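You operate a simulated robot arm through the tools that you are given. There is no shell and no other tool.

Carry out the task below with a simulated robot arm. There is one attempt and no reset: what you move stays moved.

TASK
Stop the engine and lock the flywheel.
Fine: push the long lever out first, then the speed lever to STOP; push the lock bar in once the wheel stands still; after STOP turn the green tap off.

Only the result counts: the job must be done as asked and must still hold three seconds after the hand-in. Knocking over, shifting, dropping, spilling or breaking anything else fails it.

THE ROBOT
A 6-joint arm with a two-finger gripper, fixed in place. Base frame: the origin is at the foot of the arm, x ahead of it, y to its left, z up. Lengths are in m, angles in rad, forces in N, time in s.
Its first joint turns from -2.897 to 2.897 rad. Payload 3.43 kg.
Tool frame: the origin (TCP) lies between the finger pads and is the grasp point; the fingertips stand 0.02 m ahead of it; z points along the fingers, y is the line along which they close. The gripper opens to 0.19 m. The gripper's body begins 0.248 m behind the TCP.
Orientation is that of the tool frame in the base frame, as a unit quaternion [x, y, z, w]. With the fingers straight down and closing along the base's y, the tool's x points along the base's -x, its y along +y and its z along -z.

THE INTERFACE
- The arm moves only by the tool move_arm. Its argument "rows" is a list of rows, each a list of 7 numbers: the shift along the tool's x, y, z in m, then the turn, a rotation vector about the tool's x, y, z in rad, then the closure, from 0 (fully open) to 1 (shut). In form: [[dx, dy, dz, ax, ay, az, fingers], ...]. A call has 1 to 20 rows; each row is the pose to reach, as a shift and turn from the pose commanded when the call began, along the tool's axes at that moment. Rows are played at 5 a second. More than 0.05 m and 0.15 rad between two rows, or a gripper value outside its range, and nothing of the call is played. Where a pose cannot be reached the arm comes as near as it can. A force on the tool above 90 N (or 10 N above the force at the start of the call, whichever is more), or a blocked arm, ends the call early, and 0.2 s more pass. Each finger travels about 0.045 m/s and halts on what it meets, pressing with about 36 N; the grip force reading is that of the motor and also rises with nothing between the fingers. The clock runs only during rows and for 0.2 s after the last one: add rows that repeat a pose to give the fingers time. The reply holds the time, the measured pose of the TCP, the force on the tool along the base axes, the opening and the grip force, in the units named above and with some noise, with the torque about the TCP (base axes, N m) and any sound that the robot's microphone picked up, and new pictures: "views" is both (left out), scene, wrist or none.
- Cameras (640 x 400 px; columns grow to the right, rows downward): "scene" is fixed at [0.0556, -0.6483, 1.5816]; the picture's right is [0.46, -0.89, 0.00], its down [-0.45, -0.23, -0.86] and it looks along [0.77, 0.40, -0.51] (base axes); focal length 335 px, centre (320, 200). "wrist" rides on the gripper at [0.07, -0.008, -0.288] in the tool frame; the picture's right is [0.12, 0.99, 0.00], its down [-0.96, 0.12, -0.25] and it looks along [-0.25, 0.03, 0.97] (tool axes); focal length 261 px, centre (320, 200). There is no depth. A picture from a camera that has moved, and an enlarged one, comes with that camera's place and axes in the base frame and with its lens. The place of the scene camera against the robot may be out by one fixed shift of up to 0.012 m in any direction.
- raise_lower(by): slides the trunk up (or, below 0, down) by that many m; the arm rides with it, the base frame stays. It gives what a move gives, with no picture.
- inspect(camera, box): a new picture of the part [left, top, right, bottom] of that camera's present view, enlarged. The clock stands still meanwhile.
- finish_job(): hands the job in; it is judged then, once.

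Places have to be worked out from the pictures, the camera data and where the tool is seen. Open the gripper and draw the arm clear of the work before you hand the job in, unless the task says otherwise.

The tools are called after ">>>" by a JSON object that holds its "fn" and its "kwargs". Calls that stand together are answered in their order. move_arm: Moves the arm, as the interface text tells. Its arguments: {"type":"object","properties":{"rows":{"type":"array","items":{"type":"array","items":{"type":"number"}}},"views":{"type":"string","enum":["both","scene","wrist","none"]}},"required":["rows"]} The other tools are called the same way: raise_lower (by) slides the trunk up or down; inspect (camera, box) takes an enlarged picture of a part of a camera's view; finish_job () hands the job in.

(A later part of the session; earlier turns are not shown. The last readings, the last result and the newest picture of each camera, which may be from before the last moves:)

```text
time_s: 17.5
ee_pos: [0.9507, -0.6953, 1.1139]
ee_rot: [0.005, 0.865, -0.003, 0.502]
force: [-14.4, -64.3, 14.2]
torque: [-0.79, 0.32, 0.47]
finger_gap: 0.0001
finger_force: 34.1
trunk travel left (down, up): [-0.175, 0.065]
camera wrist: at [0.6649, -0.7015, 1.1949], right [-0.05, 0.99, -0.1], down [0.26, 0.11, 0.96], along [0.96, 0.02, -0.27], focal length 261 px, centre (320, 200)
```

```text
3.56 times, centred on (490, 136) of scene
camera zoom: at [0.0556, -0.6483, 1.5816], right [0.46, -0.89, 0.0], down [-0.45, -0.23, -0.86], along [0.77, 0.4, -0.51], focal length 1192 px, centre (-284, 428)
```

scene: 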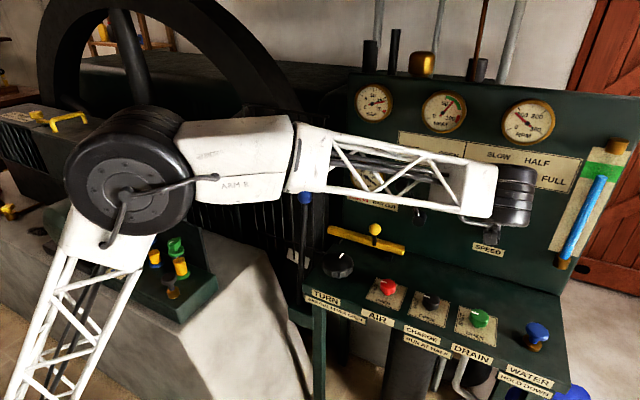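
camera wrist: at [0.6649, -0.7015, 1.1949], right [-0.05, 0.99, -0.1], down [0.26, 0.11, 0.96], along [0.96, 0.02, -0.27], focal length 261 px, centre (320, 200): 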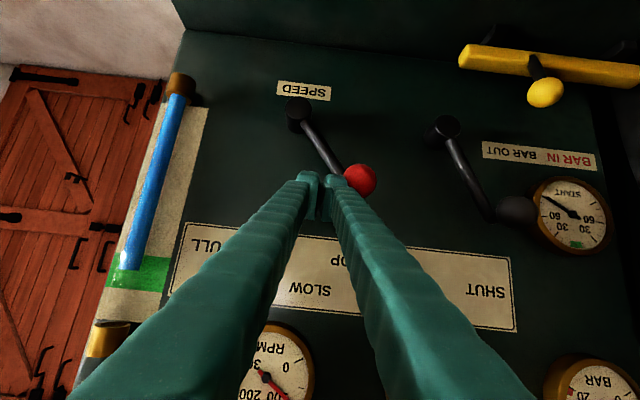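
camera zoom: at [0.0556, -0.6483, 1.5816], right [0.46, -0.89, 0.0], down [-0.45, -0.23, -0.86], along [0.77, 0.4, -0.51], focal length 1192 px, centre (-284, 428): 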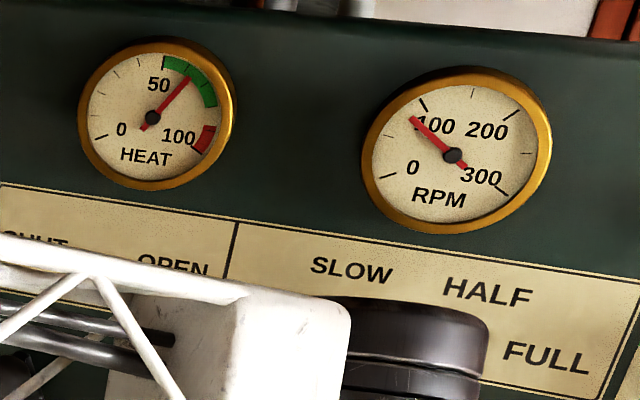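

A 64 N reaction shows the lever is at its STOP end, and the RPM is falling. I release by moving right, then draw back and check the lever.

>>> {"fn": "move_arm", "kwargs": {"rows": [[0, -0.03, 0, 0, 0, 0, 1], [0, -0.06, -0.01, 0, 0, 0, 1], [0, -0.075, -0.05, 0, 0, 0, 1], [0, -0.075, -0.095, 0, 0, 0, 1], [0, -0.075, -0.14, 0, 0, 0, 1]]}}

>>> {"fn": "inspect", "kwargs": {"camera": "wrist", "box": [220, 60, 640, 322]}}

>>> {"fn": "inspect", "kwargs": {"camera": "scene", "box": [400, 80, 580, 192]}}

```text
time_s: 18.7
ee_pos: [0.8335, -0.7592, 1.1828]
ee_rot: [0.001, 0.866, 0.001, 0.5]
force: [-0.1, -0.1, -0.4]
torque: [0.04, -0.07, 0.04]
finger_gap: 0.0
finger_force: 34.3
trunk travel left (down, up): [-0.175, 0.065]
camera wrist: at [0.5489, -0.768, 1.2649], right [-0.06, 0.99, -0.1], down [0.27, 0.11, 0.96], along [0.96, 0.03, -0.27], focal length 261 px, centre (320, 200)
```

scene: 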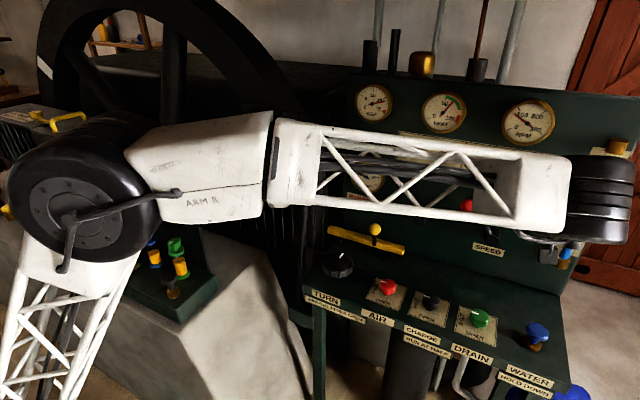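
wrist: 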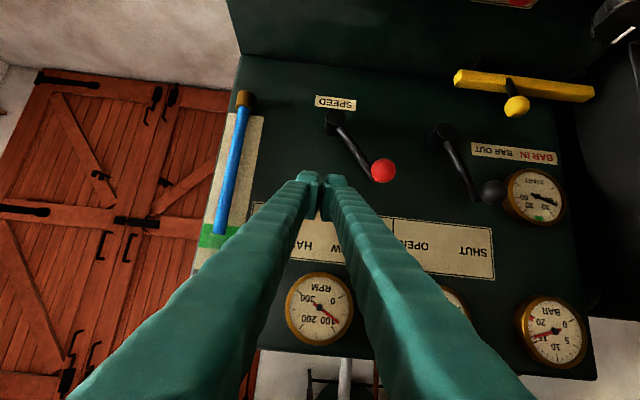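

```text
1.52 times, centred on (430, 191) of wrist
camera zoom: at [0.5489, -0.768, 1.2649], right [-0.06, 0.99, -0.1], down [0.27, 0.11, 0.96], along [0.96, 0.03, -0.27], focal length 397 px, centre (152, 214)
```

zoom: 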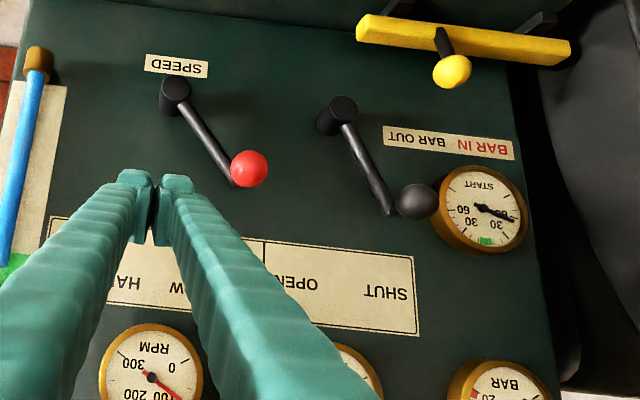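

```text
3.56 times, centred on (490, 136) of scene
camera zoom: at [0.0556, -0.6483, 1.5816], right [0.46, -0.89, 0.0], down [-0.45, -0.23, -0.86], along [0.77, 0.4, -0.51], focal length 1192 px, centre (-284, 428)
```

zoom: 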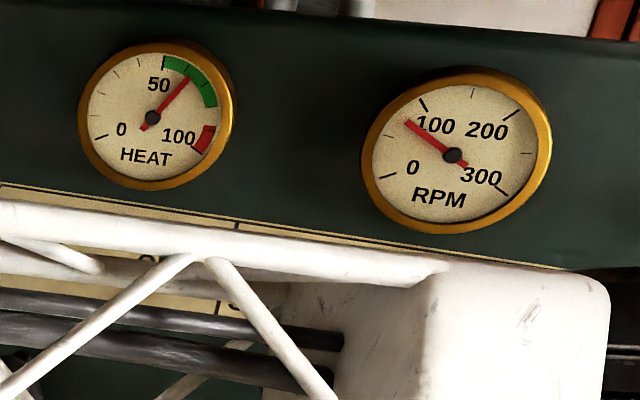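

The speed lever holds at STOP and the RPM is dropping. While the wheel runs down I see to the green oiler tap (about (0.59,0.14,0.93)), since the DRAIN is already SHUT. I swing left, bring the tool back to vertical and open partly.

>>> {"fn": "move_arm", "kwargs": {"rows": [[0.0061, 0.045, -0.0105, 0, 0.105, 0, 1], [0.0122, 0.09, -0.021, 0, 0.21, 0, 1], [0.0183, 0.135, -0.0316, 0, 0.315, 0, 1], [0.0244, 0.18, -0.0422, 0, 0.42, 0, 1], [0.0305, 0.225, -0.0527, 0, 0.525, 0, 1], [0.0365, 0.27, -0.0632, 0, 0.63, 0, 1], [0.0426, 0.315, -0.0738, 0, 0.735, 0, 1], [0.0487, 0.36, -0.0843, 0, 0.84, 0, 1], [0.0548, 0.405, -0.0949, 0, 0.945, 0, 1], [0.0609, 0.45, -0.1054, 0, 1.047, 0, 1], [0.067, 0.495, -0.116, 0, 1.047, 0, 0.9], [0.0731, 0.54, -0.1265, 0, 1.047, 0, 0.8], [0.0792, 0.585, -0.137, 0, 1.047, 0, 0.7], [0.0853, 0.63, -0.1476, 0, 1.047, 0, 0.6], [0.0914, 0.675, -0.1581, 0, 1.047, 0, 0.5], [0.0974, 0.719, -0.1687, 0, 1.047, 0, 0.47], [0.1035, 0.764, -0.1792, 0, 1.047, 0, 0.47], [0.1096, 0.809, -0.1898, 0, 1.047, 0, 0.47], [0.1157, 0.854, -0.2003, 0, 1.047, 0, 0.47], [0.1218, 0.899, -0.2109, 0, 1.047, 0, 0.47]]}}

>>> {"fn": "inspect", "kwargs": {"camera": "wrist", "box": [260, 110, 420, 210]}}

>>> {"fn": "inspect", "kwargs": {"camera": "scene", "box": [400, 80, 580, 192]}}

```text
time_s: 22.9
ee_pos: [0.5891, 0.1364, 1.184]
ee_rot: [0.002, 1.0, 0.0, 0.001]
force: [0.0, -0.2, -0.4]
torque: [0.13, 0.05, 0.0]
finger_gap: 0.1007
finger_force: 0.0
trunk travel left (down, up): [-0.175, 0.065]
camera wrist: at [0.5183, 0.128, 1.4709], right [-0.12, 0.99, 0.0], down [0.96, 0.11, 0.25], along [0.25, 0.03, -0.97], focal length 261 px, centre (320, 200)
```

scene: 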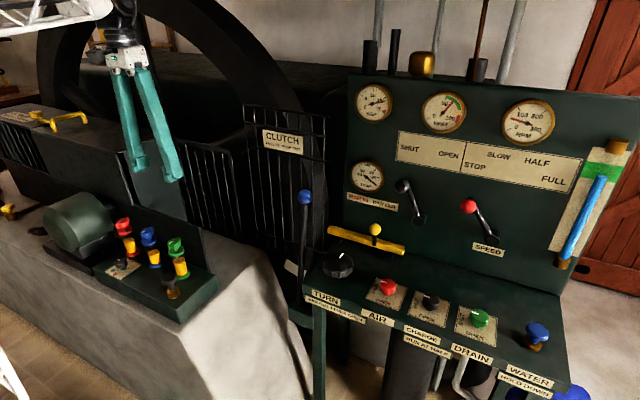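
wrist: 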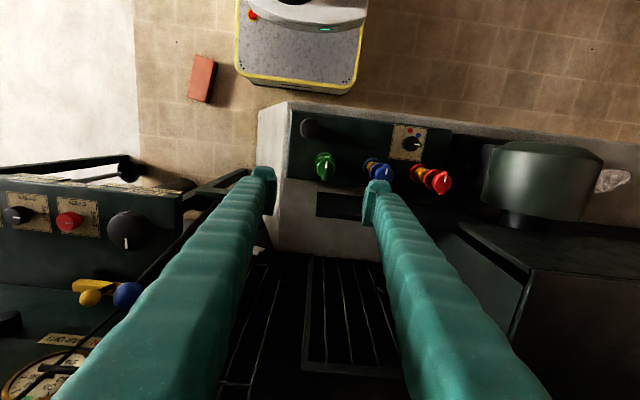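

```text
4.00 times, centred on (340, 160) of wrist
camera zoom: at [0.5183, 0.128, 1.4709], right [-0.12, 0.99, 0.0], down [0.96, 0.11, 0.25], along [0.25, 0.03, -0.97], focal length 1043 px, centre (240, 360)
```

zoom: 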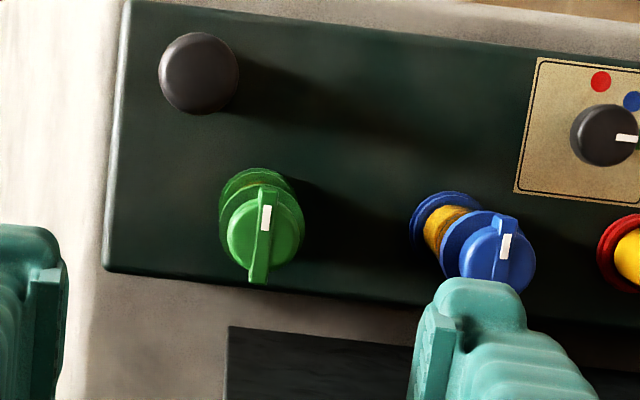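

```text
3.56 times, centred on (490, 136) of scene
camera zoom: at [0.0556, -0.6483, 1.5816], right [0.46, -0.89, 0.0], down [-0.45, -0.23, -0.86], along [0.77, 0.4, -0.51], focal length 1192 px, centre (-284, 428)
```

zoom: 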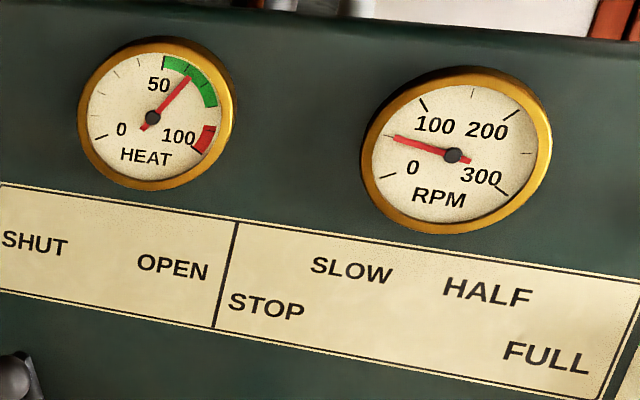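

The RPM is down to about 45 and still falling. The green tap's handle is at about (0.59,0.147,0.925), with its wing along x and the mark facing the operator, the same way as OPEN on the desk. I go down over it part way.

>>> {"fn": "move_arm", "kwargs": {"rows": [[0, 0.005, 0.04, 0, 0, 0, 0.53], [0, 0.0107, 0.08, 0, 0, 0, 0.53], [0, 0.0107, 0.12, 0, 0, 0, 0.53], [0, 0.0107, 0.16, 0, 0, 0, 0.53], [0, 0.0107, 0.194, 0, 0, 0, 0.53], [0, 0.0107, 0.194, 0, 0, 0, 0.53]]}}

>>> {"fn": "inspect", "kwargs": {"camera": "wrist", "box": [240, 110, 400, 210]}}

>>> {"fn": "inspect", "kwargs": {"camera": "scene", "box": [100, 170, 240, 260]}}

```text
time_s: 24.3
ee_pos: [0.5882, 0.1482, 0.988]
ee_rot: [-0.001, 1.0, 0.001, 0.0]
force: [-1.2, -0.5, -0.5]
torque: [0.03, 0.02, 0.0]
finger_gap: 0.0894
finger_force: 0.1
trunk travel left (down, up): [-0.175, 0.065]
camera wrist: at [0.5176, 0.1391, 1.2759], right [-0.12, 0.99, 0.0], down [0.96, 0.11, 0.25], along [0.25, 0.03, -0.97], focal length 261 px, centre (320, 200)
```

scene: 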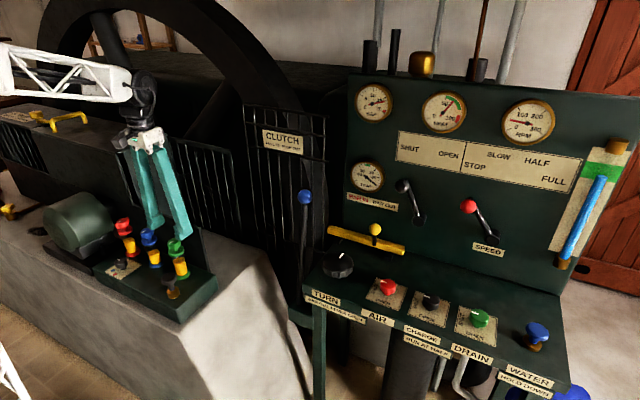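
wrist: 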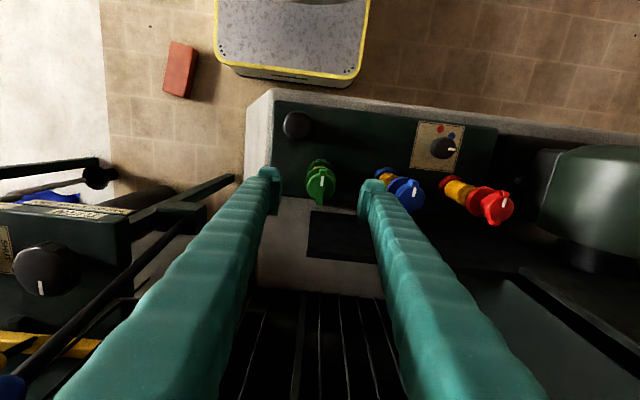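

```text
4.00 times, centred on (320, 160) of wrist
camera zoom: at [0.5176, 0.1391, 1.2759], right [-0.12, 0.99, 0.0], down [0.96, 0.11, 0.25], along [0.25, 0.03, -0.97], focal length 1043 px, centre (320, 360)
```

zoom: 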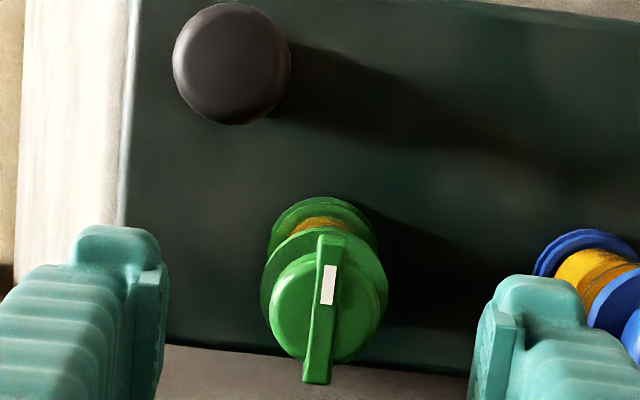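

```text
4.44 times, centred on (170, 215) of scene
camera zoom: at [0.0556, -0.6483, 1.5816], right [0.46, -0.89, 0.0], down [-0.45, -0.23, -0.86], along [0.77, 0.4, -0.51], focal length 1490 px, centre (987, 133)
```

zoom: 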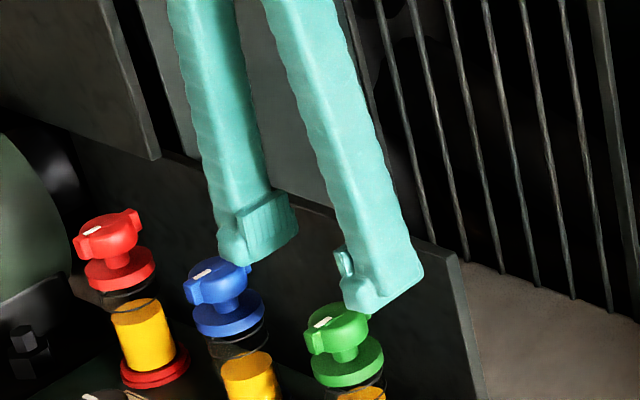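

The handle is centred under the gripper at about (0.589,0.149), about 0.037 m across with the wing on top. I lower the fingers around it and close gently.

>>> {"fn": "move_arm", "kwargs": {"rows": [[0, 0.001, 0.03, 0, 0, 0, 0.53], [0, 0.001, 0.056, 0, 0, 0, 0.53], [0, 0.001, 0.056, 0, 0, 0, 0.65], [0, 0.001, 0.056, 0, 0, 0, 0.75], [0, 0.001, 0.056, 0, 0, 0, 0.85], [0, 0.001, 0.056, 0, 0, 0, 1], [0, 0.001, 0.056, 0, 0, 0, 1]]}}

>>> {"fn": "inspect", "kwargs": {"camera": "wrist", "box": [240, 110, 400, 210]}}

>>> {"fn": "inspect", "kwargs": {"camera": "scene", "box": [130, 210, 220, 266]}}

```text
time_s: 25.9
ee_pos: [0.5879, 0.1501, 0.9322]
ee_rot: [0.0, 1.0, 0.002, 0.001]
force: [-0.5, 30.5, -3.8]
torque: [0.37, -0.05, 0.03]
finger_gap: 0.0352
finger_force: 42.5
trunk travel left (down, up): [-0.175, 0.065]
camera wrist: at [0.5176, 0.1404, 1.2211], right [-0.12, 0.99, 0.0], down [0.96, 0.11, 0.25], along [0.25, 0.03, -0.97], focal length 261 px, centre (320, 200)
```

scene: 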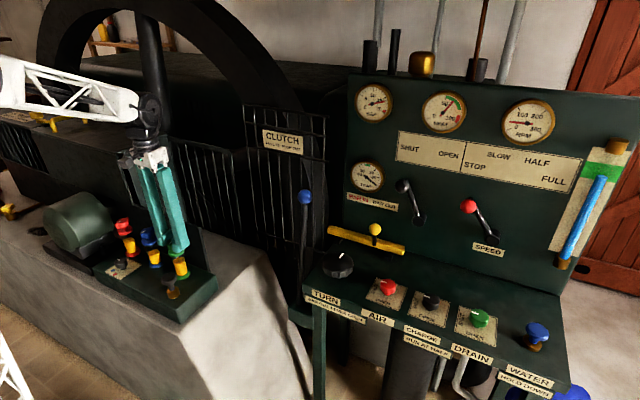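
wrist: 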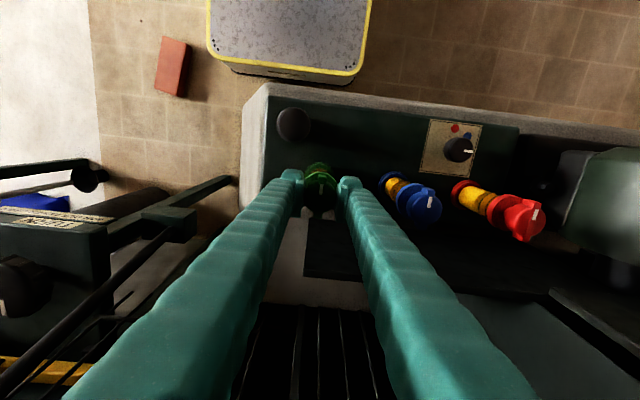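

```text
4.00 times, centred on (320, 160) of wrist
camera zoom: at [0.5176, 0.1404, 1.2211], right [-0.12, 0.99, 0.0], down [0.96, 0.11, 0.25], along [0.25, 0.03, -0.97], focal length 1043 px, centre (320, 360)
```

zoom: 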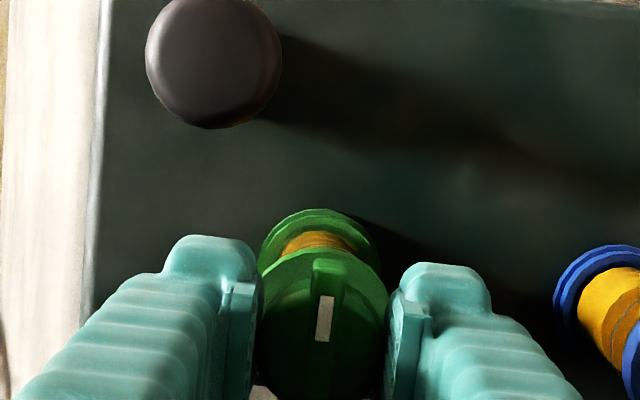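

```text
7.11 times, centred on (175, 238) of scene
camera zoom: at [0.0556, -0.6483, 1.5816], right [0.46, -0.89, 0.0], down [-0.45, -0.23, -0.86], along [0.77, 0.4, -0.51], focal length 2384 px, centre (1351, -70)
```

zoom: 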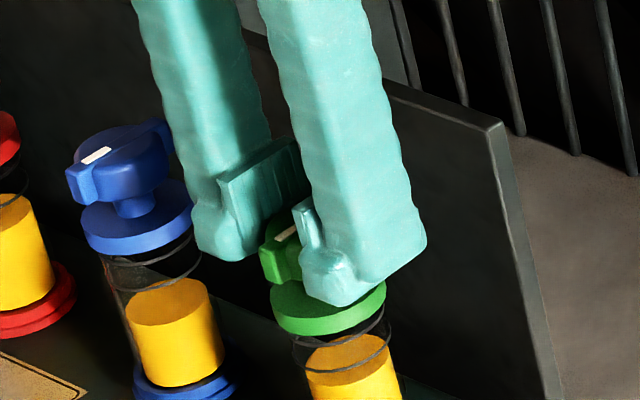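

The handle is gripped (gap 0.035), though pulled about 30 N sideways, so I recentre slightly in +y. I then start a clockwise turn (seen from above) and check that the mark follows.

>>> {"fn": "move_arm", "kwargs": {"rows": [[0, 0.002, 0, 0, 0, 0, 1], [0, 0.002, 0, 0, 0, 0.1, 1], [0, 0.002, 0, 0, 0, 0.2, 1], [0, 0.002, 0, 0, 0, 0.3, 1], [0, 0.002, 0, 0, 0, 0.4, 1]]}}

>>> {"fn": "inspect", "kwargs": {"camera": "wrist", "box": [240, 110, 400, 210]}}

>>> {"fn": "inspect", "kwargs": {"camera": "scene", "box": [130, 210, 220, 266]}}

```text
time_s: 27.1
ee_pos: [0.5895, 0.1506, 0.9345]
ee_rot: [0.199, 0.98, 0.001, 0.0]
force: [-11.2, -15.6, 5.6]
torque: [-0.08, 0.45, -0.01]
finger_gap: 0.0348
finger_force: 45.2
trunk travel left (down, up): [-0.175, 0.065]
camera wrist: at [0.5201, 0.1699, 1.2212], right [0.28, 0.96, 0.0], down [0.93, -0.27, 0.25], along [0.24, -0.07, -0.97], focal length 261 px, centre (320, 200)
```

scene: 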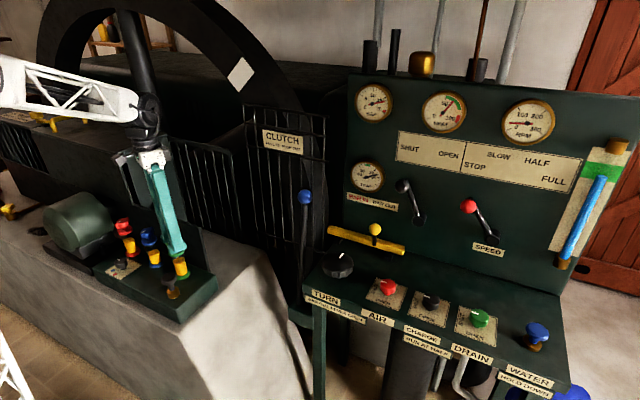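
wrist: 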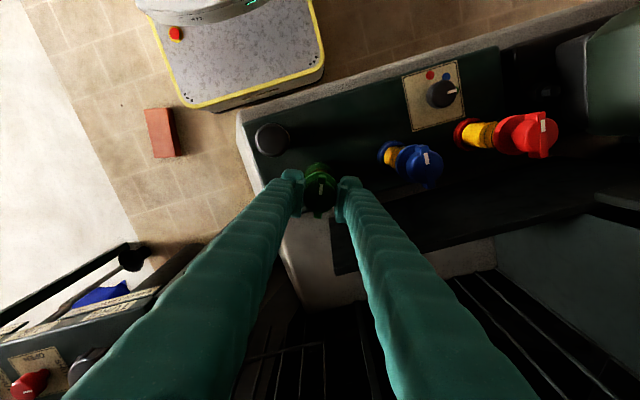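

```text
4.00 times, centred on (320, 160) of wrist
camera zoom: at [0.5201, 0.1699, 1.2212], right [0.28, 0.96, 0.0], down [0.93, -0.27, 0.25], along [0.24, -0.07, -0.97], focal length 1043 px, centre (320, 360)
```

zoom: 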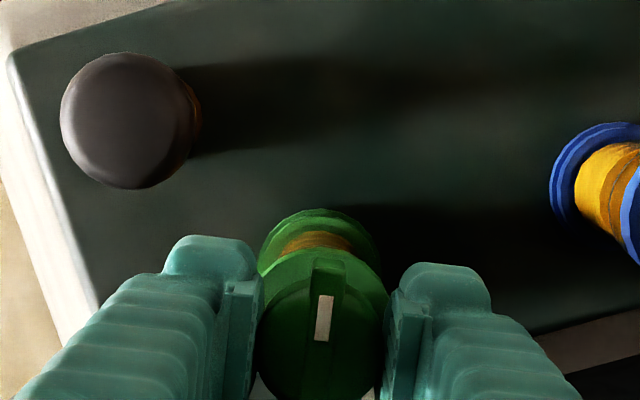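

```text
7.11 times, centred on (175, 238) of scene
camera zoom: at [0.0556, -0.6483, 1.5816], right [0.46, -0.89, 0.0], down [-0.45, -0.23, -0.86], along [0.77, 0.4, -0.51], focal length 2384 px, centre (1351, -70)
```

zoom: 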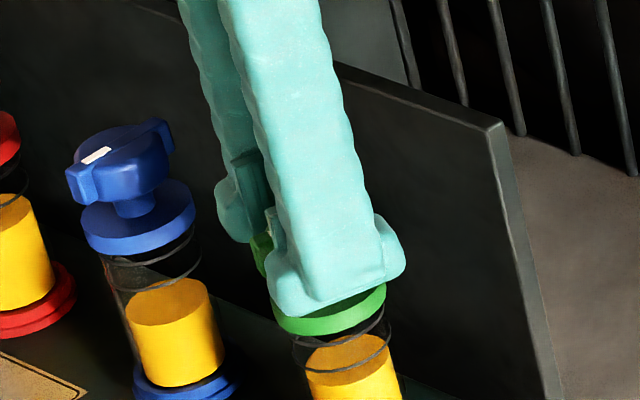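

The mark stays fixed in the hand's view, so the tap is turning with the gripper and with little torque. I continue clockwise to a quarter turn.

>>> {"fn": "move_arm", "kwargs": {"rows": [[0, 0, 0, 0, 0, 0.13, 1], [0, 0, 0, 0, 0, 0.26, 1], [0, 0, 0, 0, 0, 0.39, 1], [0, 0, 0, 0, 0, 0.52, 1], [0, 0, 0, 0, 0, 0.65, 1], [0, 0, 0, 0, 0, 0.78, 1], [0, 0, 0, 0, 0, 0.91, 1], [0, 0, 0, 0, 0, 1.04, 1], [0, 0, 0, 0, 0, 1.15, 1]]}}

>>> {"fn": "inspect", "kwargs": {"camera": "wrist", "box": [240, 110, 400, 210]}}

>>> {"fn": "inspect", "kwargs": {"camera": "scene", "box": [130, 210, 220, 266]}}

```text
time_s: 29.1
ee_pos: [0.5893, 0.153, 0.9335]
ee_rot: [0.701, 0.713, 0.002, 0.0]
force: [-16.8, -3.3, 11.4]
torque: [-0.17, 0.24, 0.55]
finger_gap: 0.0345
finger_force: 45.3
trunk travel left (down, up): [-0.175, 0.065]
camera wrist: at [0.5791, 0.2217, 1.2214], right [0.99, 0.14, 0.0], down [0.13, -0.96, 0.24], along [0.04, -0.24, -0.97], focal length 261 px, centre (320, 200)
```

scene: 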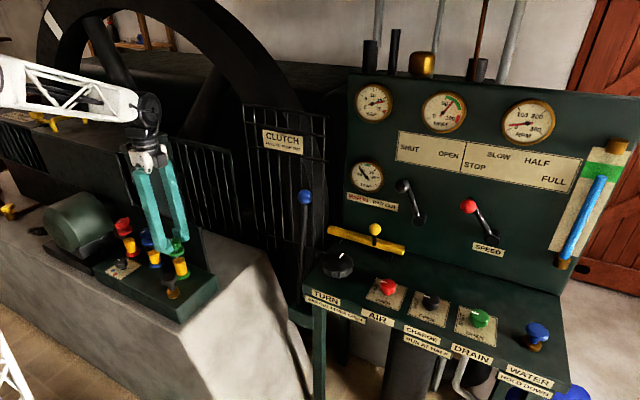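
wrist: 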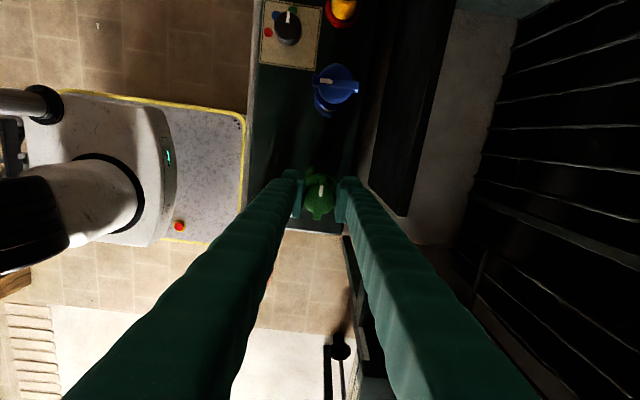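

```text
4.00 times, centred on (320, 160) of wrist
camera zoom: at [0.5791, 0.2217, 1.2214], right [0.99, 0.14, 0.0], down [0.13, -0.96, 0.24], along [0.04, -0.24, -0.97], focal length 1043 px, centre (320, 360)
```

zoom: 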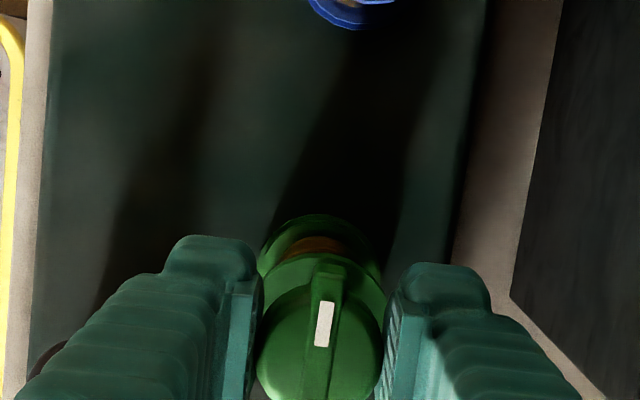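

```text
7.11 times, centred on (175, 238) of scene
camera zoom: at [0.0556, -0.6483, 1.5816], right [0.46, -0.89, 0.0], down [-0.45, -0.23, -0.86], along [0.77, 0.4, -0.51], focal length 2384 px, centre (1351, -70)
```

zoom: 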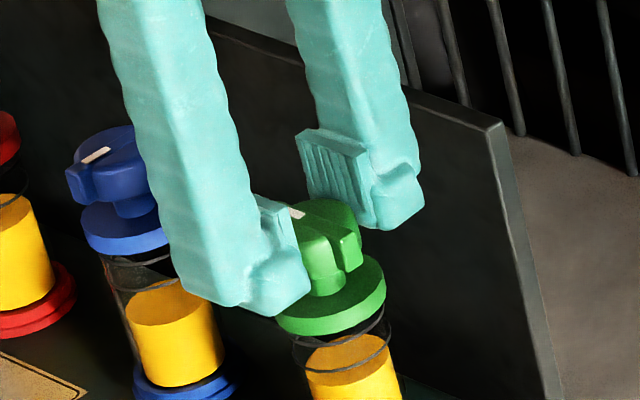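

The mark now points left (+y), as SHUT does on the desk, and the torque has risen to 0.55 N·m, so an end stop seems near. I add a small extra turn to make sure it's seated.

>>> {"fn": "move_arm", "kwargs": {"rows": [[0, 0, 0, 0, 0, 0.05, 1], [0, 0, 0, 0, 0, 0.1, 1]]}}

>>> {"fn": "inspect", "kwargs": {"camera": "wrist", "box": [240, 110, 400, 210]}}

>>> {"fn": "inspect", "kwargs": {"camera": "scene", "box": [400, 80, 580, 192]}}

```text
time_s: 29.7
ee_pos: [0.5896, 0.1515, 0.9346]
ee_rot: [0.735, 0.678, 0.002, 0.0]
force: [-11.4, -2.1, 12.8]
torque: [-0.03, 0.16, 0.33]
finger_gap: 0.0347
finger_force: 44.8
trunk travel left (down, up): [-0.175, 0.065]
camera wrist: at [0.586, 0.2216, 1.2212], right [1.0, 0.04, 0.0], down [0.04, -0.97, 0.25], along [0.01, -0.24, -0.97], focal length 261 px, centre (320, 200)
```

scene: 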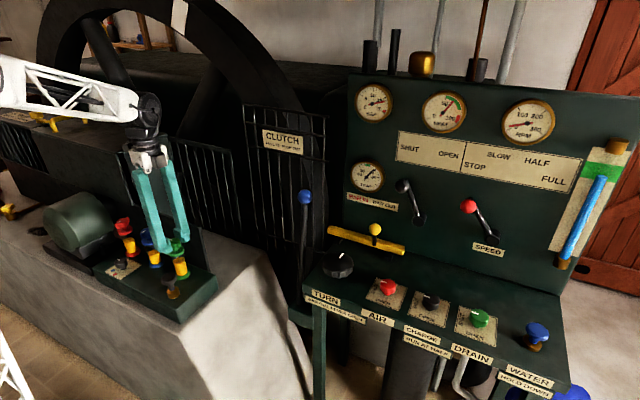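
wrist: 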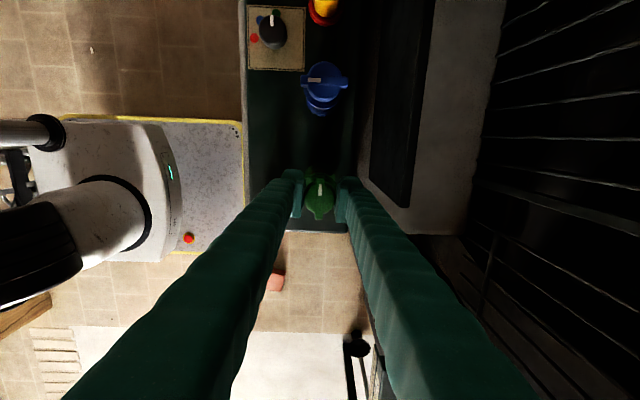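

```text
4.00 times, centred on (320, 160) of wrist
camera zoom: at [0.586, 0.2216, 1.2212], right [1.0, 0.04, 0.0], down [0.04, -0.97, 0.25], along [0.01, -0.24, -0.97], focal length 1043 px, centre (320, 360)
```

zoom: 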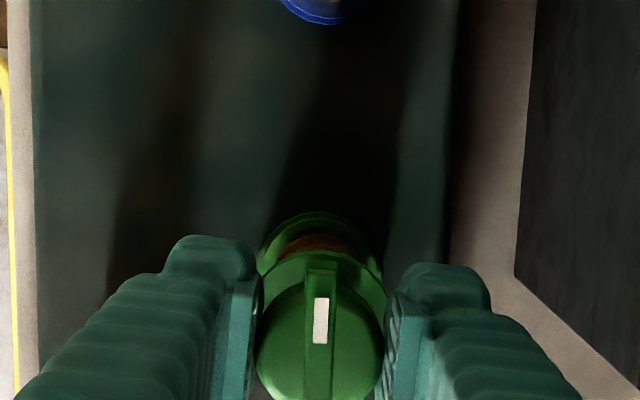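

```text
3.56 times, centred on (490, 136) of scene
camera zoom: at [0.0556, -0.6483, 1.5816], right [0.46, -0.89, 0.0], down [-0.45, -0.23, -0.86], along [0.77, 0.4, -0.51], focal length 1192 px, centre (-284, 428)
```

zoom: 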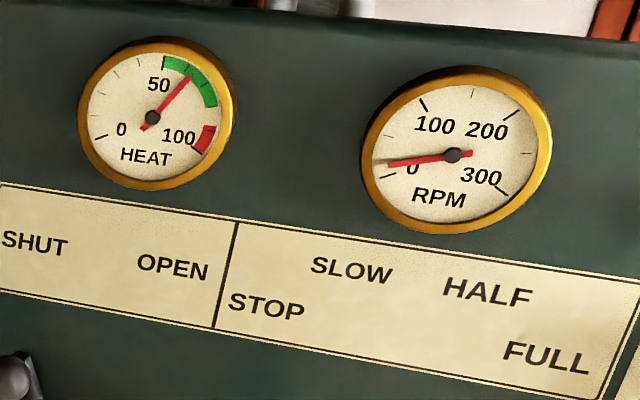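

The mark now lags the hand by a few degrees, which suggests the tap is against its stop. I open, lift off and look at where the mark stands.

>>> {"fn": "move_arm", "kwargs": {"rows": [[0, 0, 0, 0, 0, 0, 0.7], [0, 0, 0, 0, 0, 0, 0.6], [0, 0, 0, 0, 0, 0, 0.55], [0, 0, 0, 0, 0, 0, 0.55], [0, 0, -0.03, 0, 0, 0, 0.55], [0, 0, -0.07, 0, 0, 0, 0.55], [0, 0, -0.11, 0, 0, 0, 0.55], [0, 0, -0.15, 0, 0, 0, 0.55]]}}

>>> {"fn": "inspect", "kwargs": {"camera": "wrist", "box": [240, 60, 400, 220]}}

>>> {"fn": "inspect", "kwargs": {"camera": "scene", "box": [100, 205, 200, 268]}}

>>> {"fn": "inspect", "kwargs": {"camera": "scene", "box": [340, 80, 580, 230]}}

```text
time_s: 31.5
ee_pos: [0.5894, 0.1509, 1.0834]
ee_rot: [0.734, 0.679, 0.0, -0.001]
force: [-0.8, 0.0, 0.3]
torque: [-0.01, 0.04, 0.0]
finger_gap: 0.0853
finger_force: 0.0
trunk travel left (down, up): [-0.175, 0.065]
camera wrist: at [0.5856, 0.2222, 1.3704], right [1.0, 0.04, 0.0], down [0.04, -0.97, 0.25], along [0.01, -0.25, -0.97], focal length 261 px, centre (320, 200)
```

scene: 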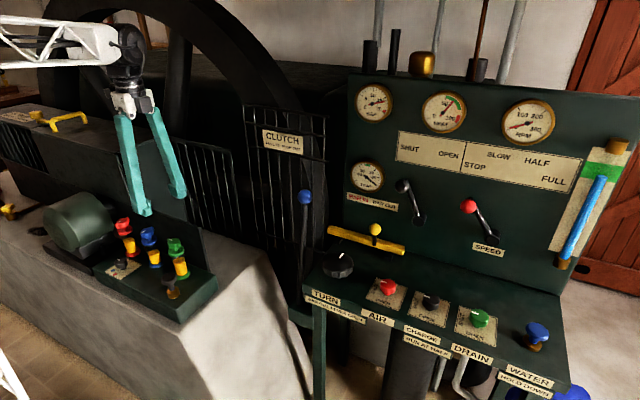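
wrist: 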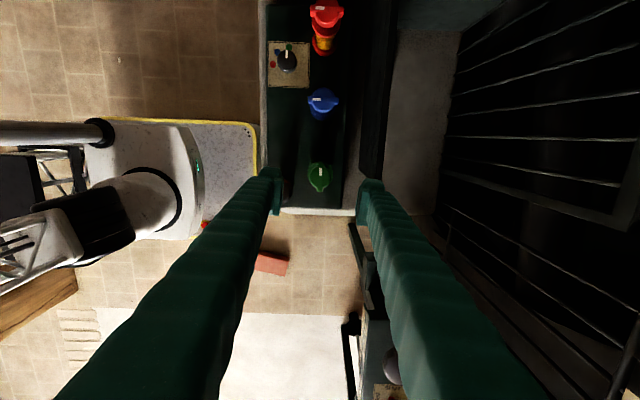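

```text
2.50 times, centred on (320, 140) of wrist
camera zoom: at [0.5856, 0.2222, 1.3704], right [1.0, 0.04, 0.0], down [0.04, -0.97, 0.25], along [0.01, -0.25, -0.97], focal length 652 px, centre (320, 350)
```

zoom: 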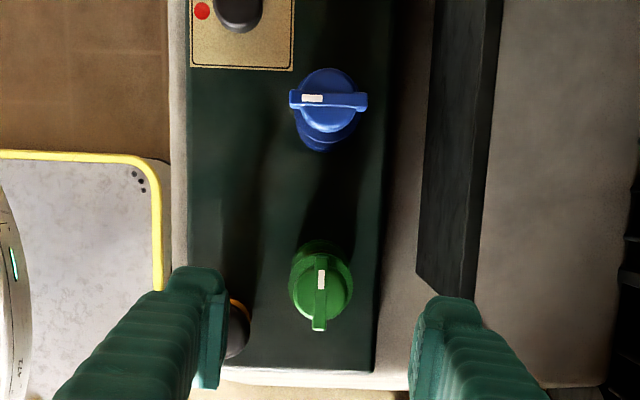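

```text
6.35 times, centred on (150, 236) of scene
camera zoom: at [0.0556, -0.6483, 1.5816], right [0.46, -0.89, 0.0], down [-0.45, -0.23, -0.86], along [0.77, 0.4, -0.51], focal length 2129 px, centre (1399, -32)
```

zoom: 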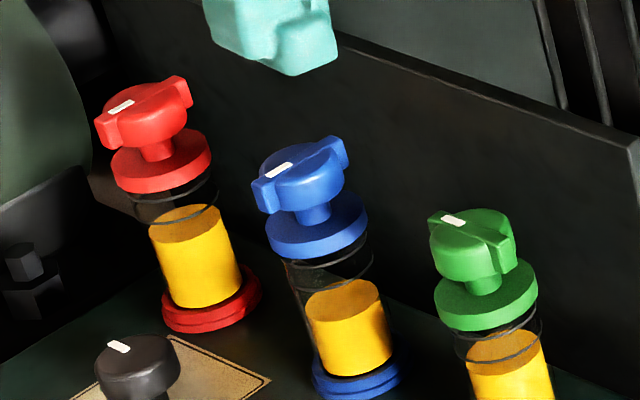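

```text
2.67 times, centred on (460, 155) of scene
camera zoom: at [0.0556, -0.6483, 1.5816], right [0.46, -0.89, 0.0], down [-0.45, -0.23, -0.86], along [0.77, 0.4, -0.51], focal length 894 px, centre (-53, 320)
```

zoom: 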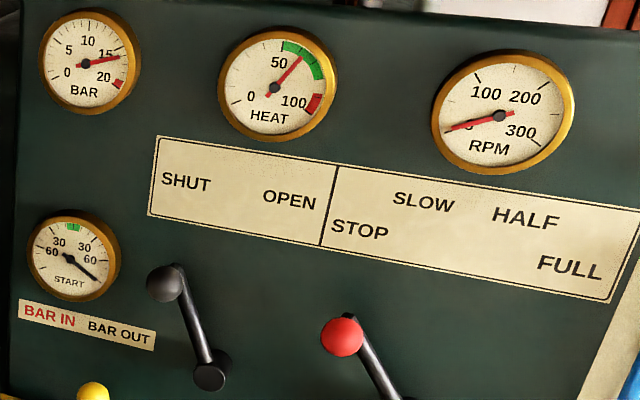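

The green tap's mark now points left, a quarter turn from the blue and red ones, so it's off. The RPM is almost 0, so I lift, undo the wrist turn and swing back towards the desk for the yellow bar.

>>> {"fn": "move_arm", "kwargs": {"rows": [[-0.0, 0.0, -0.04, 0, 0, -0.118, 0.55], [-0.0355, 0.0035, -0.06, 0, 0, -0.235, 0.6], [-0.071, 0.007, -0.08, 0, 0, -0.353, 0.7], [-0.107, 0.0105, -0.1, 0, 0, -0.471, 0.8], [-0.142, 0.014, -0.117, 0, 0, -0.589, 0.9], [-0.178, 0.0175, -0.117, 0, 0, -0.706, 1], [-0.213, 0.021, -0.117, 0, 0, -0.824, 1], [-0.249, 0.0245, -0.117, 0, 0, -0.942, 1], [-0.284, 0.028, -0.117, 0, 0, -1.059, 1], [-0.32, 0.0315, -0.117, 0, 0, -1.177, 1], [-0.355, 0.035, -0.117, 0, 0, -1.295, 1], [-0.391, 0.0385, -0.117, 0, 0, -1.412, 1], [-0.427, 0.042, -0.117, 0, 0, -1.53, 1], [-0.462, 0.0455, -0.117, 0, 0, -1.648, 1], [-0.4976, 0.0489, -0.117, 0, 0, -1.648, 1]]}}

>>> {"fn": "inspect", "kwargs": {"camera": "scene", "box": [340, 80, 580, 230]}}

```text
time_s: 34.7
ee_pos: [0.5987, -0.348, 1.1988]
ee_rot: [0.0, 1.0, 0.001, 0.001]
force: [-0.4, 1.8, 0.8]
torque: [-0.15, -0.07, -0.02]
finger_gap: 0.0001
finger_force: 33.9
trunk travel left (down, up): [-0.175, 0.065]
camera wrist: at [0.5279, -0.3575, 1.4866], right [-0.12, 0.99, 0.0], down [0.96, 0.11, 0.25], along [0.25, 0.03, -0.97], focal length 261 px, centre (320, 200)
```

scene: 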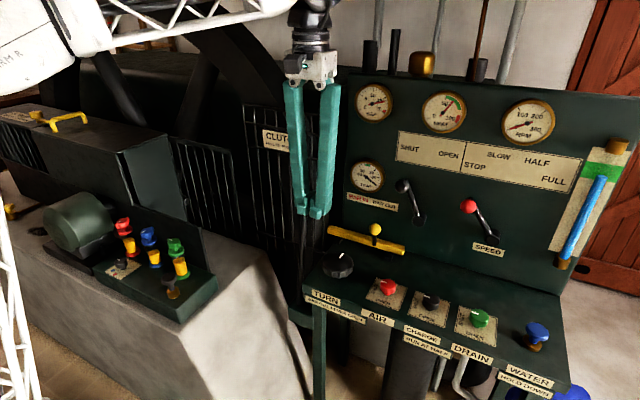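
wrist: 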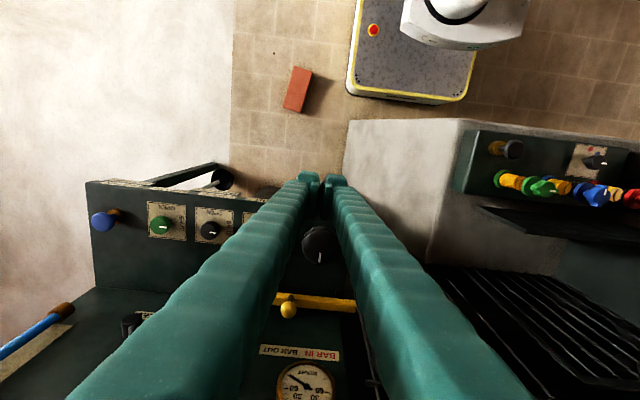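

```text
2.67 times, centred on (460, 155) of scene
camera zoom: at [0.0556, -0.6483, 1.5816], right [0.46, -0.89, 0.0], down [-0.45, -0.23, -0.86], along [0.77, 0.4, -0.51], focal length 894 px, centre (-53, 320)
```

zoom: 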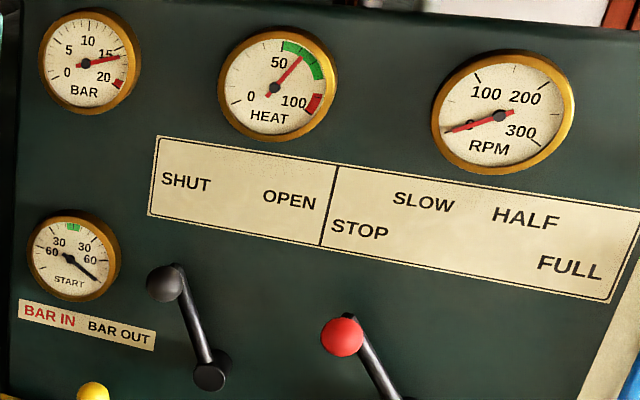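

The RPM reads 0 and the START needle hasn't moved in three seconds, so the wheel stands still. I pitch the closed fingers forward and come down to the right of the yellow bar's ball.

>>> {"fn": "move_arm", "kwargs": {"rows": [[-0.0221, -0.0102, 0.0189, 0, -0.105, 0, 1], [-0.0442, -0.0204, 0.0378, 0, -0.21, 0, 1], [-0.0663, -0.0306, 0.0567, 0, -0.315, 0, 1], [-0.0884, -0.0408, 0.0756, 0, -0.42, 0, 1], [-0.1105, -0.051, 0.0945, 0, -0.525, 0, 1], [-0.1326, -0.0612, 0.1134, 0, -0.63, 0, 1], [-0.1547, -0.0714, 0.1323, 0, -0.735, 0, 1], [-0.1768, -0.0816, 0.1512, 0, -0.84, 0, 1], [-0.1989, -0.0918, 0.1701, 0, -0.945, 0, 1], [-0.221, -0.102, 0.189, 0, -1.047, 0, 1]]}}

>>> {"fn": "inspect", "kwargs": {"camera": "wrist", "box": [200, 50, 480, 225]}}

>>> {"fn": "inspect", "kwargs": {"camera": "scene", "box": [300, 150, 480, 290]}}

```text
time_s: 36.9
ee_pos: [0.8183, -0.4512, 1.0124]
ee_rot: [0.002, 0.866, -0.001, 0.501]
force: [-0.2, 1.3, 2.0]
torque: [-0.06, 0.12, -0.14]
finger_gap: 0.0
finger_force: 33.7
trunk travel left (down, up): [-0.175, 0.065]
camera wrist: at [0.5334, -0.4594, 1.0937], right [-0.06, 0.99, -0.1], down [0.26, 0.11, 0.96], along [0.96, 0.03, -0.27], focal length 261 px, centre (320, 200)
```

scene: 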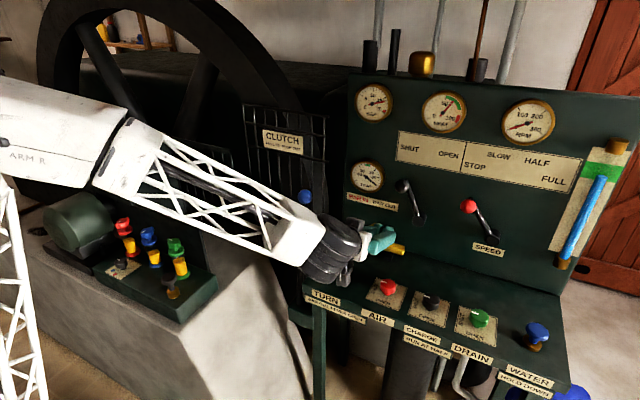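
wrist: 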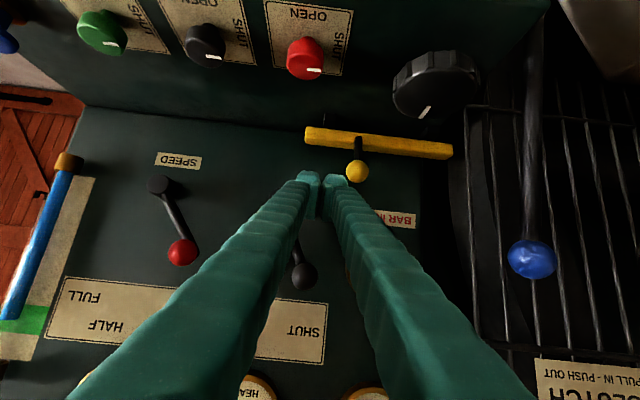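

```text
2.29 times, centred on (340, 138) of wrist
camera zoom: at [0.5334, -0.4594, 1.0937], right [-0.06, 0.99, -0.1], down [0.26, 0.11, 0.96], along [0.96, 0.03, -0.27], focal length 596 px, centre (274, 343)
```

zoom: 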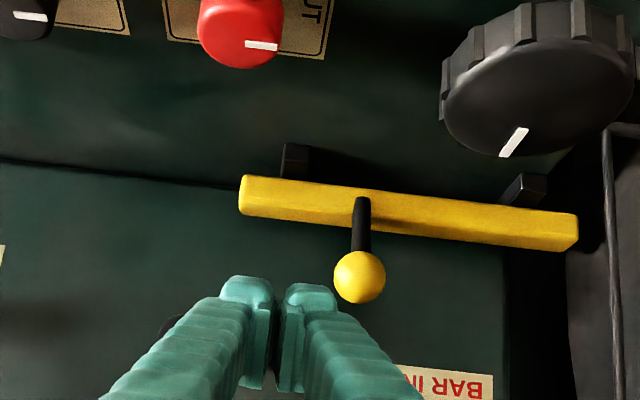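

```text
2.86 times, centred on (390, 220) of scene
camera zoom: at [0.0556, -0.6483, 1.5816], right [0.46, -0.89, 0.0], down [-0.45, -0.23, -0.86], along [0.77, 0.4, -0.51], focal length 958 px, centre (120, 143)
```

zoom: 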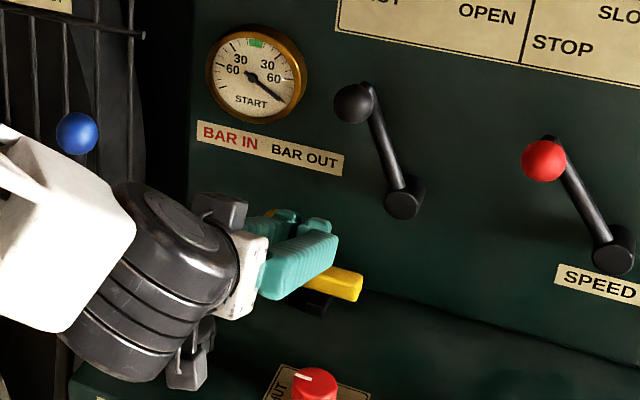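

The ball is at about (0.963,-0.385,0.918), with its stem standing up from the bar. I advance so the fingertips stand just right of it.

>>> {"fn": "move_arm", "kwargs": {"rows": [[0.002, 0.001, 0.04, 0, 0, 0, 1], [0.004, 0.002, 0.08, 0, 0, 0, 1], [0.006, 0.002, 0.12, 0, 0, 0, 1], [0.0088, 0.002, 0.159, 0, 0, 0, 1]]}}

>>> {"fn": "inspect", "kwargs": {"camera": "wrist", "box": [200, 50, 480, 225]}}

```text
time_s: 37.9
ee_pos: [0.9519, -0.448, 0.9263]
ee_rot: [0.001, 0.865, 0.001, 0.501]
force: [-1.0, 0.1, 1.1]
torque: [-0.05, 0.12, -0.03]
finger_gap: 0.0
finger_force: 34.4
trunk travel left (down, up): [-0.175, 0.065]
camera wrist: at [0.6668, -0.4564, 1.0083], right [-0.06, 0.99, -0.1], down [0.27, 0.11, 0.96], along [0.96, 0.03, -0.27], focal length 261 px, centre (320, 200)
```

scene: 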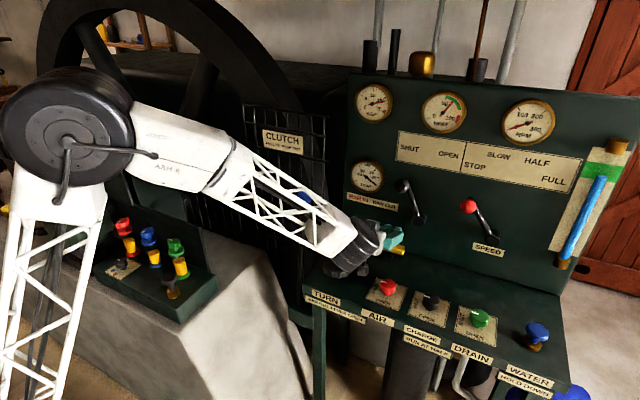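
wrist: 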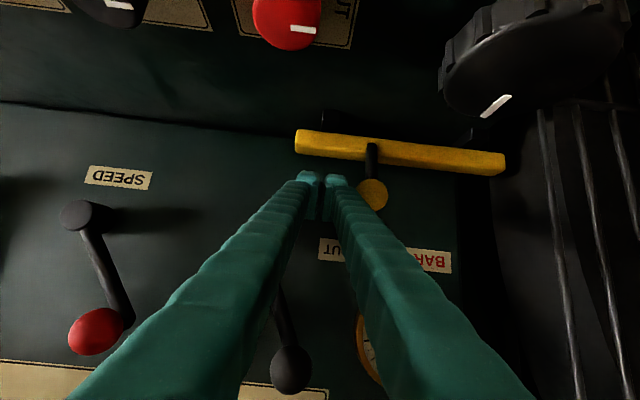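

```text
2.29 times, centred on (340, 138) of wrist
camera zoom: at [0.6668, -0.4564, 1.0083], right [-0.06, 0.99, -0.1], down [0.27, 0.11, 0.96], along [0.96, 0.03, -0.27], focal length 596 px, centre (274, 343)
```

zoom: 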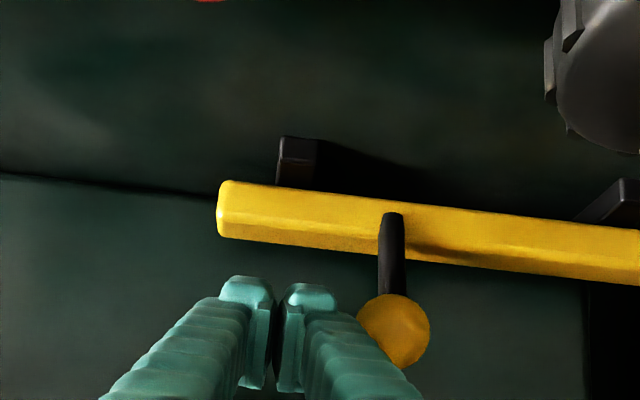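

The ball is just left of the fingertips. I lower by 1 cm to meet it squarely and push gently in +y (BAR IN direction).

>>> {"fn": "move_arm", "kwargs": {"rows": [[0.0087, 0, 0.005, 0, 0, 0, 1], [0.0087, 0.015, 0.005, 0, 0, 0, 1], [0.0087, 0.025, 0.005, 0, 0, 0, 1], [0.0087, 0.035, 0.005, 0, 0, 0, 1], [0.0087, 0.045, 0.005, 0, 0, 0, 1], [0.0087, 0.055, 0.005, 0, 0, 0, 1]]}}

>>> {"fn": "inspect", "kwargs": {"camera": "wrist", "box": [240, 80, 520, 255]}}

```text
time_s: 39.3
ee_pos: [0.9531, -0.3944, 0.9131]
ee_rot: [0.002, 0.865, 0.001, 0.501]
force: [-2.4, -1.4, 3.4]
torque: [0.07, -0.03, 0.08]
finger_gap: 0.0
finger_force: 34.0
trunk travel left (down, up): [-0.175, 0.065]
camera wrist: at [0.6684, -0.4025, 0.9952], right [-0.06, 0.99, -0.1], down [0.27, 0.11, 0.96], along [0.96, 0.03, -0.27], focal length 261 px, centre (320, 200)
```

scene: 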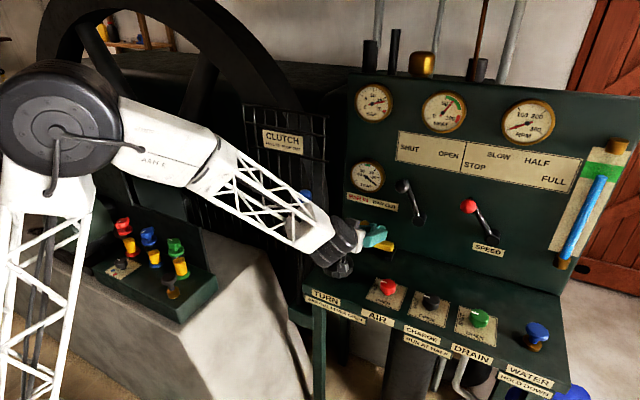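
wrist: 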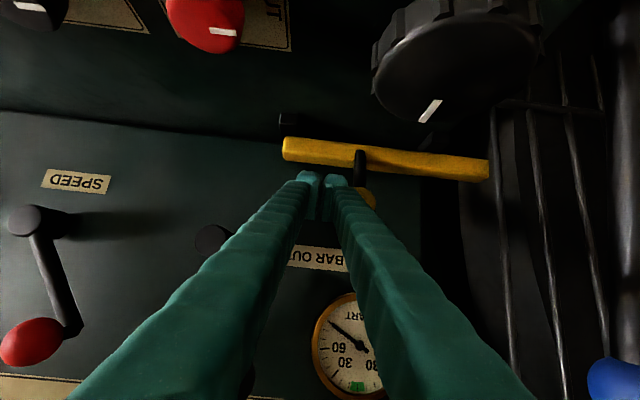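

```text
2.29 times, centred on (380, 168) of wrist
camera zoom: at [0.6684, -0.4025, 0.9952], right [-0.06, 0.99, -0.1], down [0.27, 0.11, 0.96], along [0.96, 0.03, -0.27], focal length 596 px, centre (183, 274)
```

zoom: 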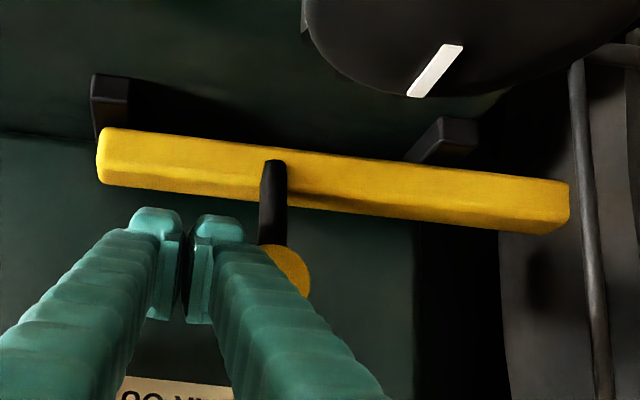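

The bar has slid left relative to its brackets, about 2.5 cm in, with the fingers pushing the ball. I keep pushing in +y until it stops.

>>> {"fn": "move_arm", "kwargs": {"rows": [[0, 0.01, 0, 0, 0, 0, 1], [0, 0.02, 0, 0, 0, 0, 1], [0, 0.03, 0, 0, 0, 0, 1], [0, 0.04, 0, 0, 0, 0, 1]]}}

>>> {"fn": "inspect", "kwargs": {"camera": "wrist", "box": [240, 80, 520, 255]}}

```text
time_s: 40.3
ee_pos: [0.9508, -0.3597, 0.9148]
ee_rot: [0.005, 0.865, -0.002, 0.501]
force: [-12.2, -39.0, 7.4]
torque: [0.26, -0.11, -0.07]
finger_gap: 0.0
finger_force: 34.0
trunk travel left (down, up): [-0.175, 0.065]
camera wrist: at [0.6661, -0.3657, 0.9972], right [-0.05, 0.99, -0.1], down [0.27, 0.11, 0.96], along [0.96, 0.02, -0.27], focal length 261 px, centre (320, 200)
```

scene: 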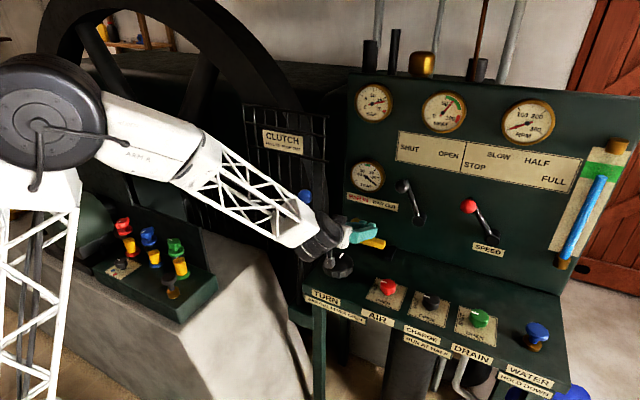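
wrist: 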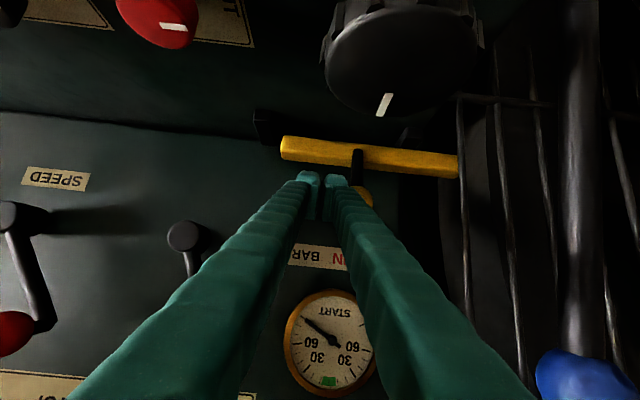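

```text
2.29 times, centred on (380, 168) of wrist
camera zoom: at [0.6661, -0.3657, 0.9972], right [-0.05, 0.99, -0.1], down [0.27, 0.11, 0.96], along [0.96, 0.02, -0.27], focal length 596 px, centre (183, 274)
```

zoom: 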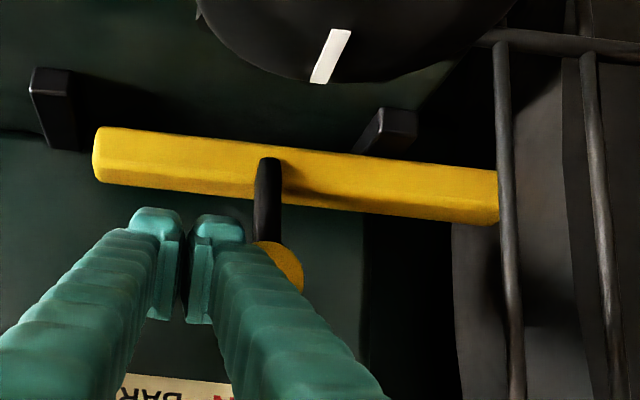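

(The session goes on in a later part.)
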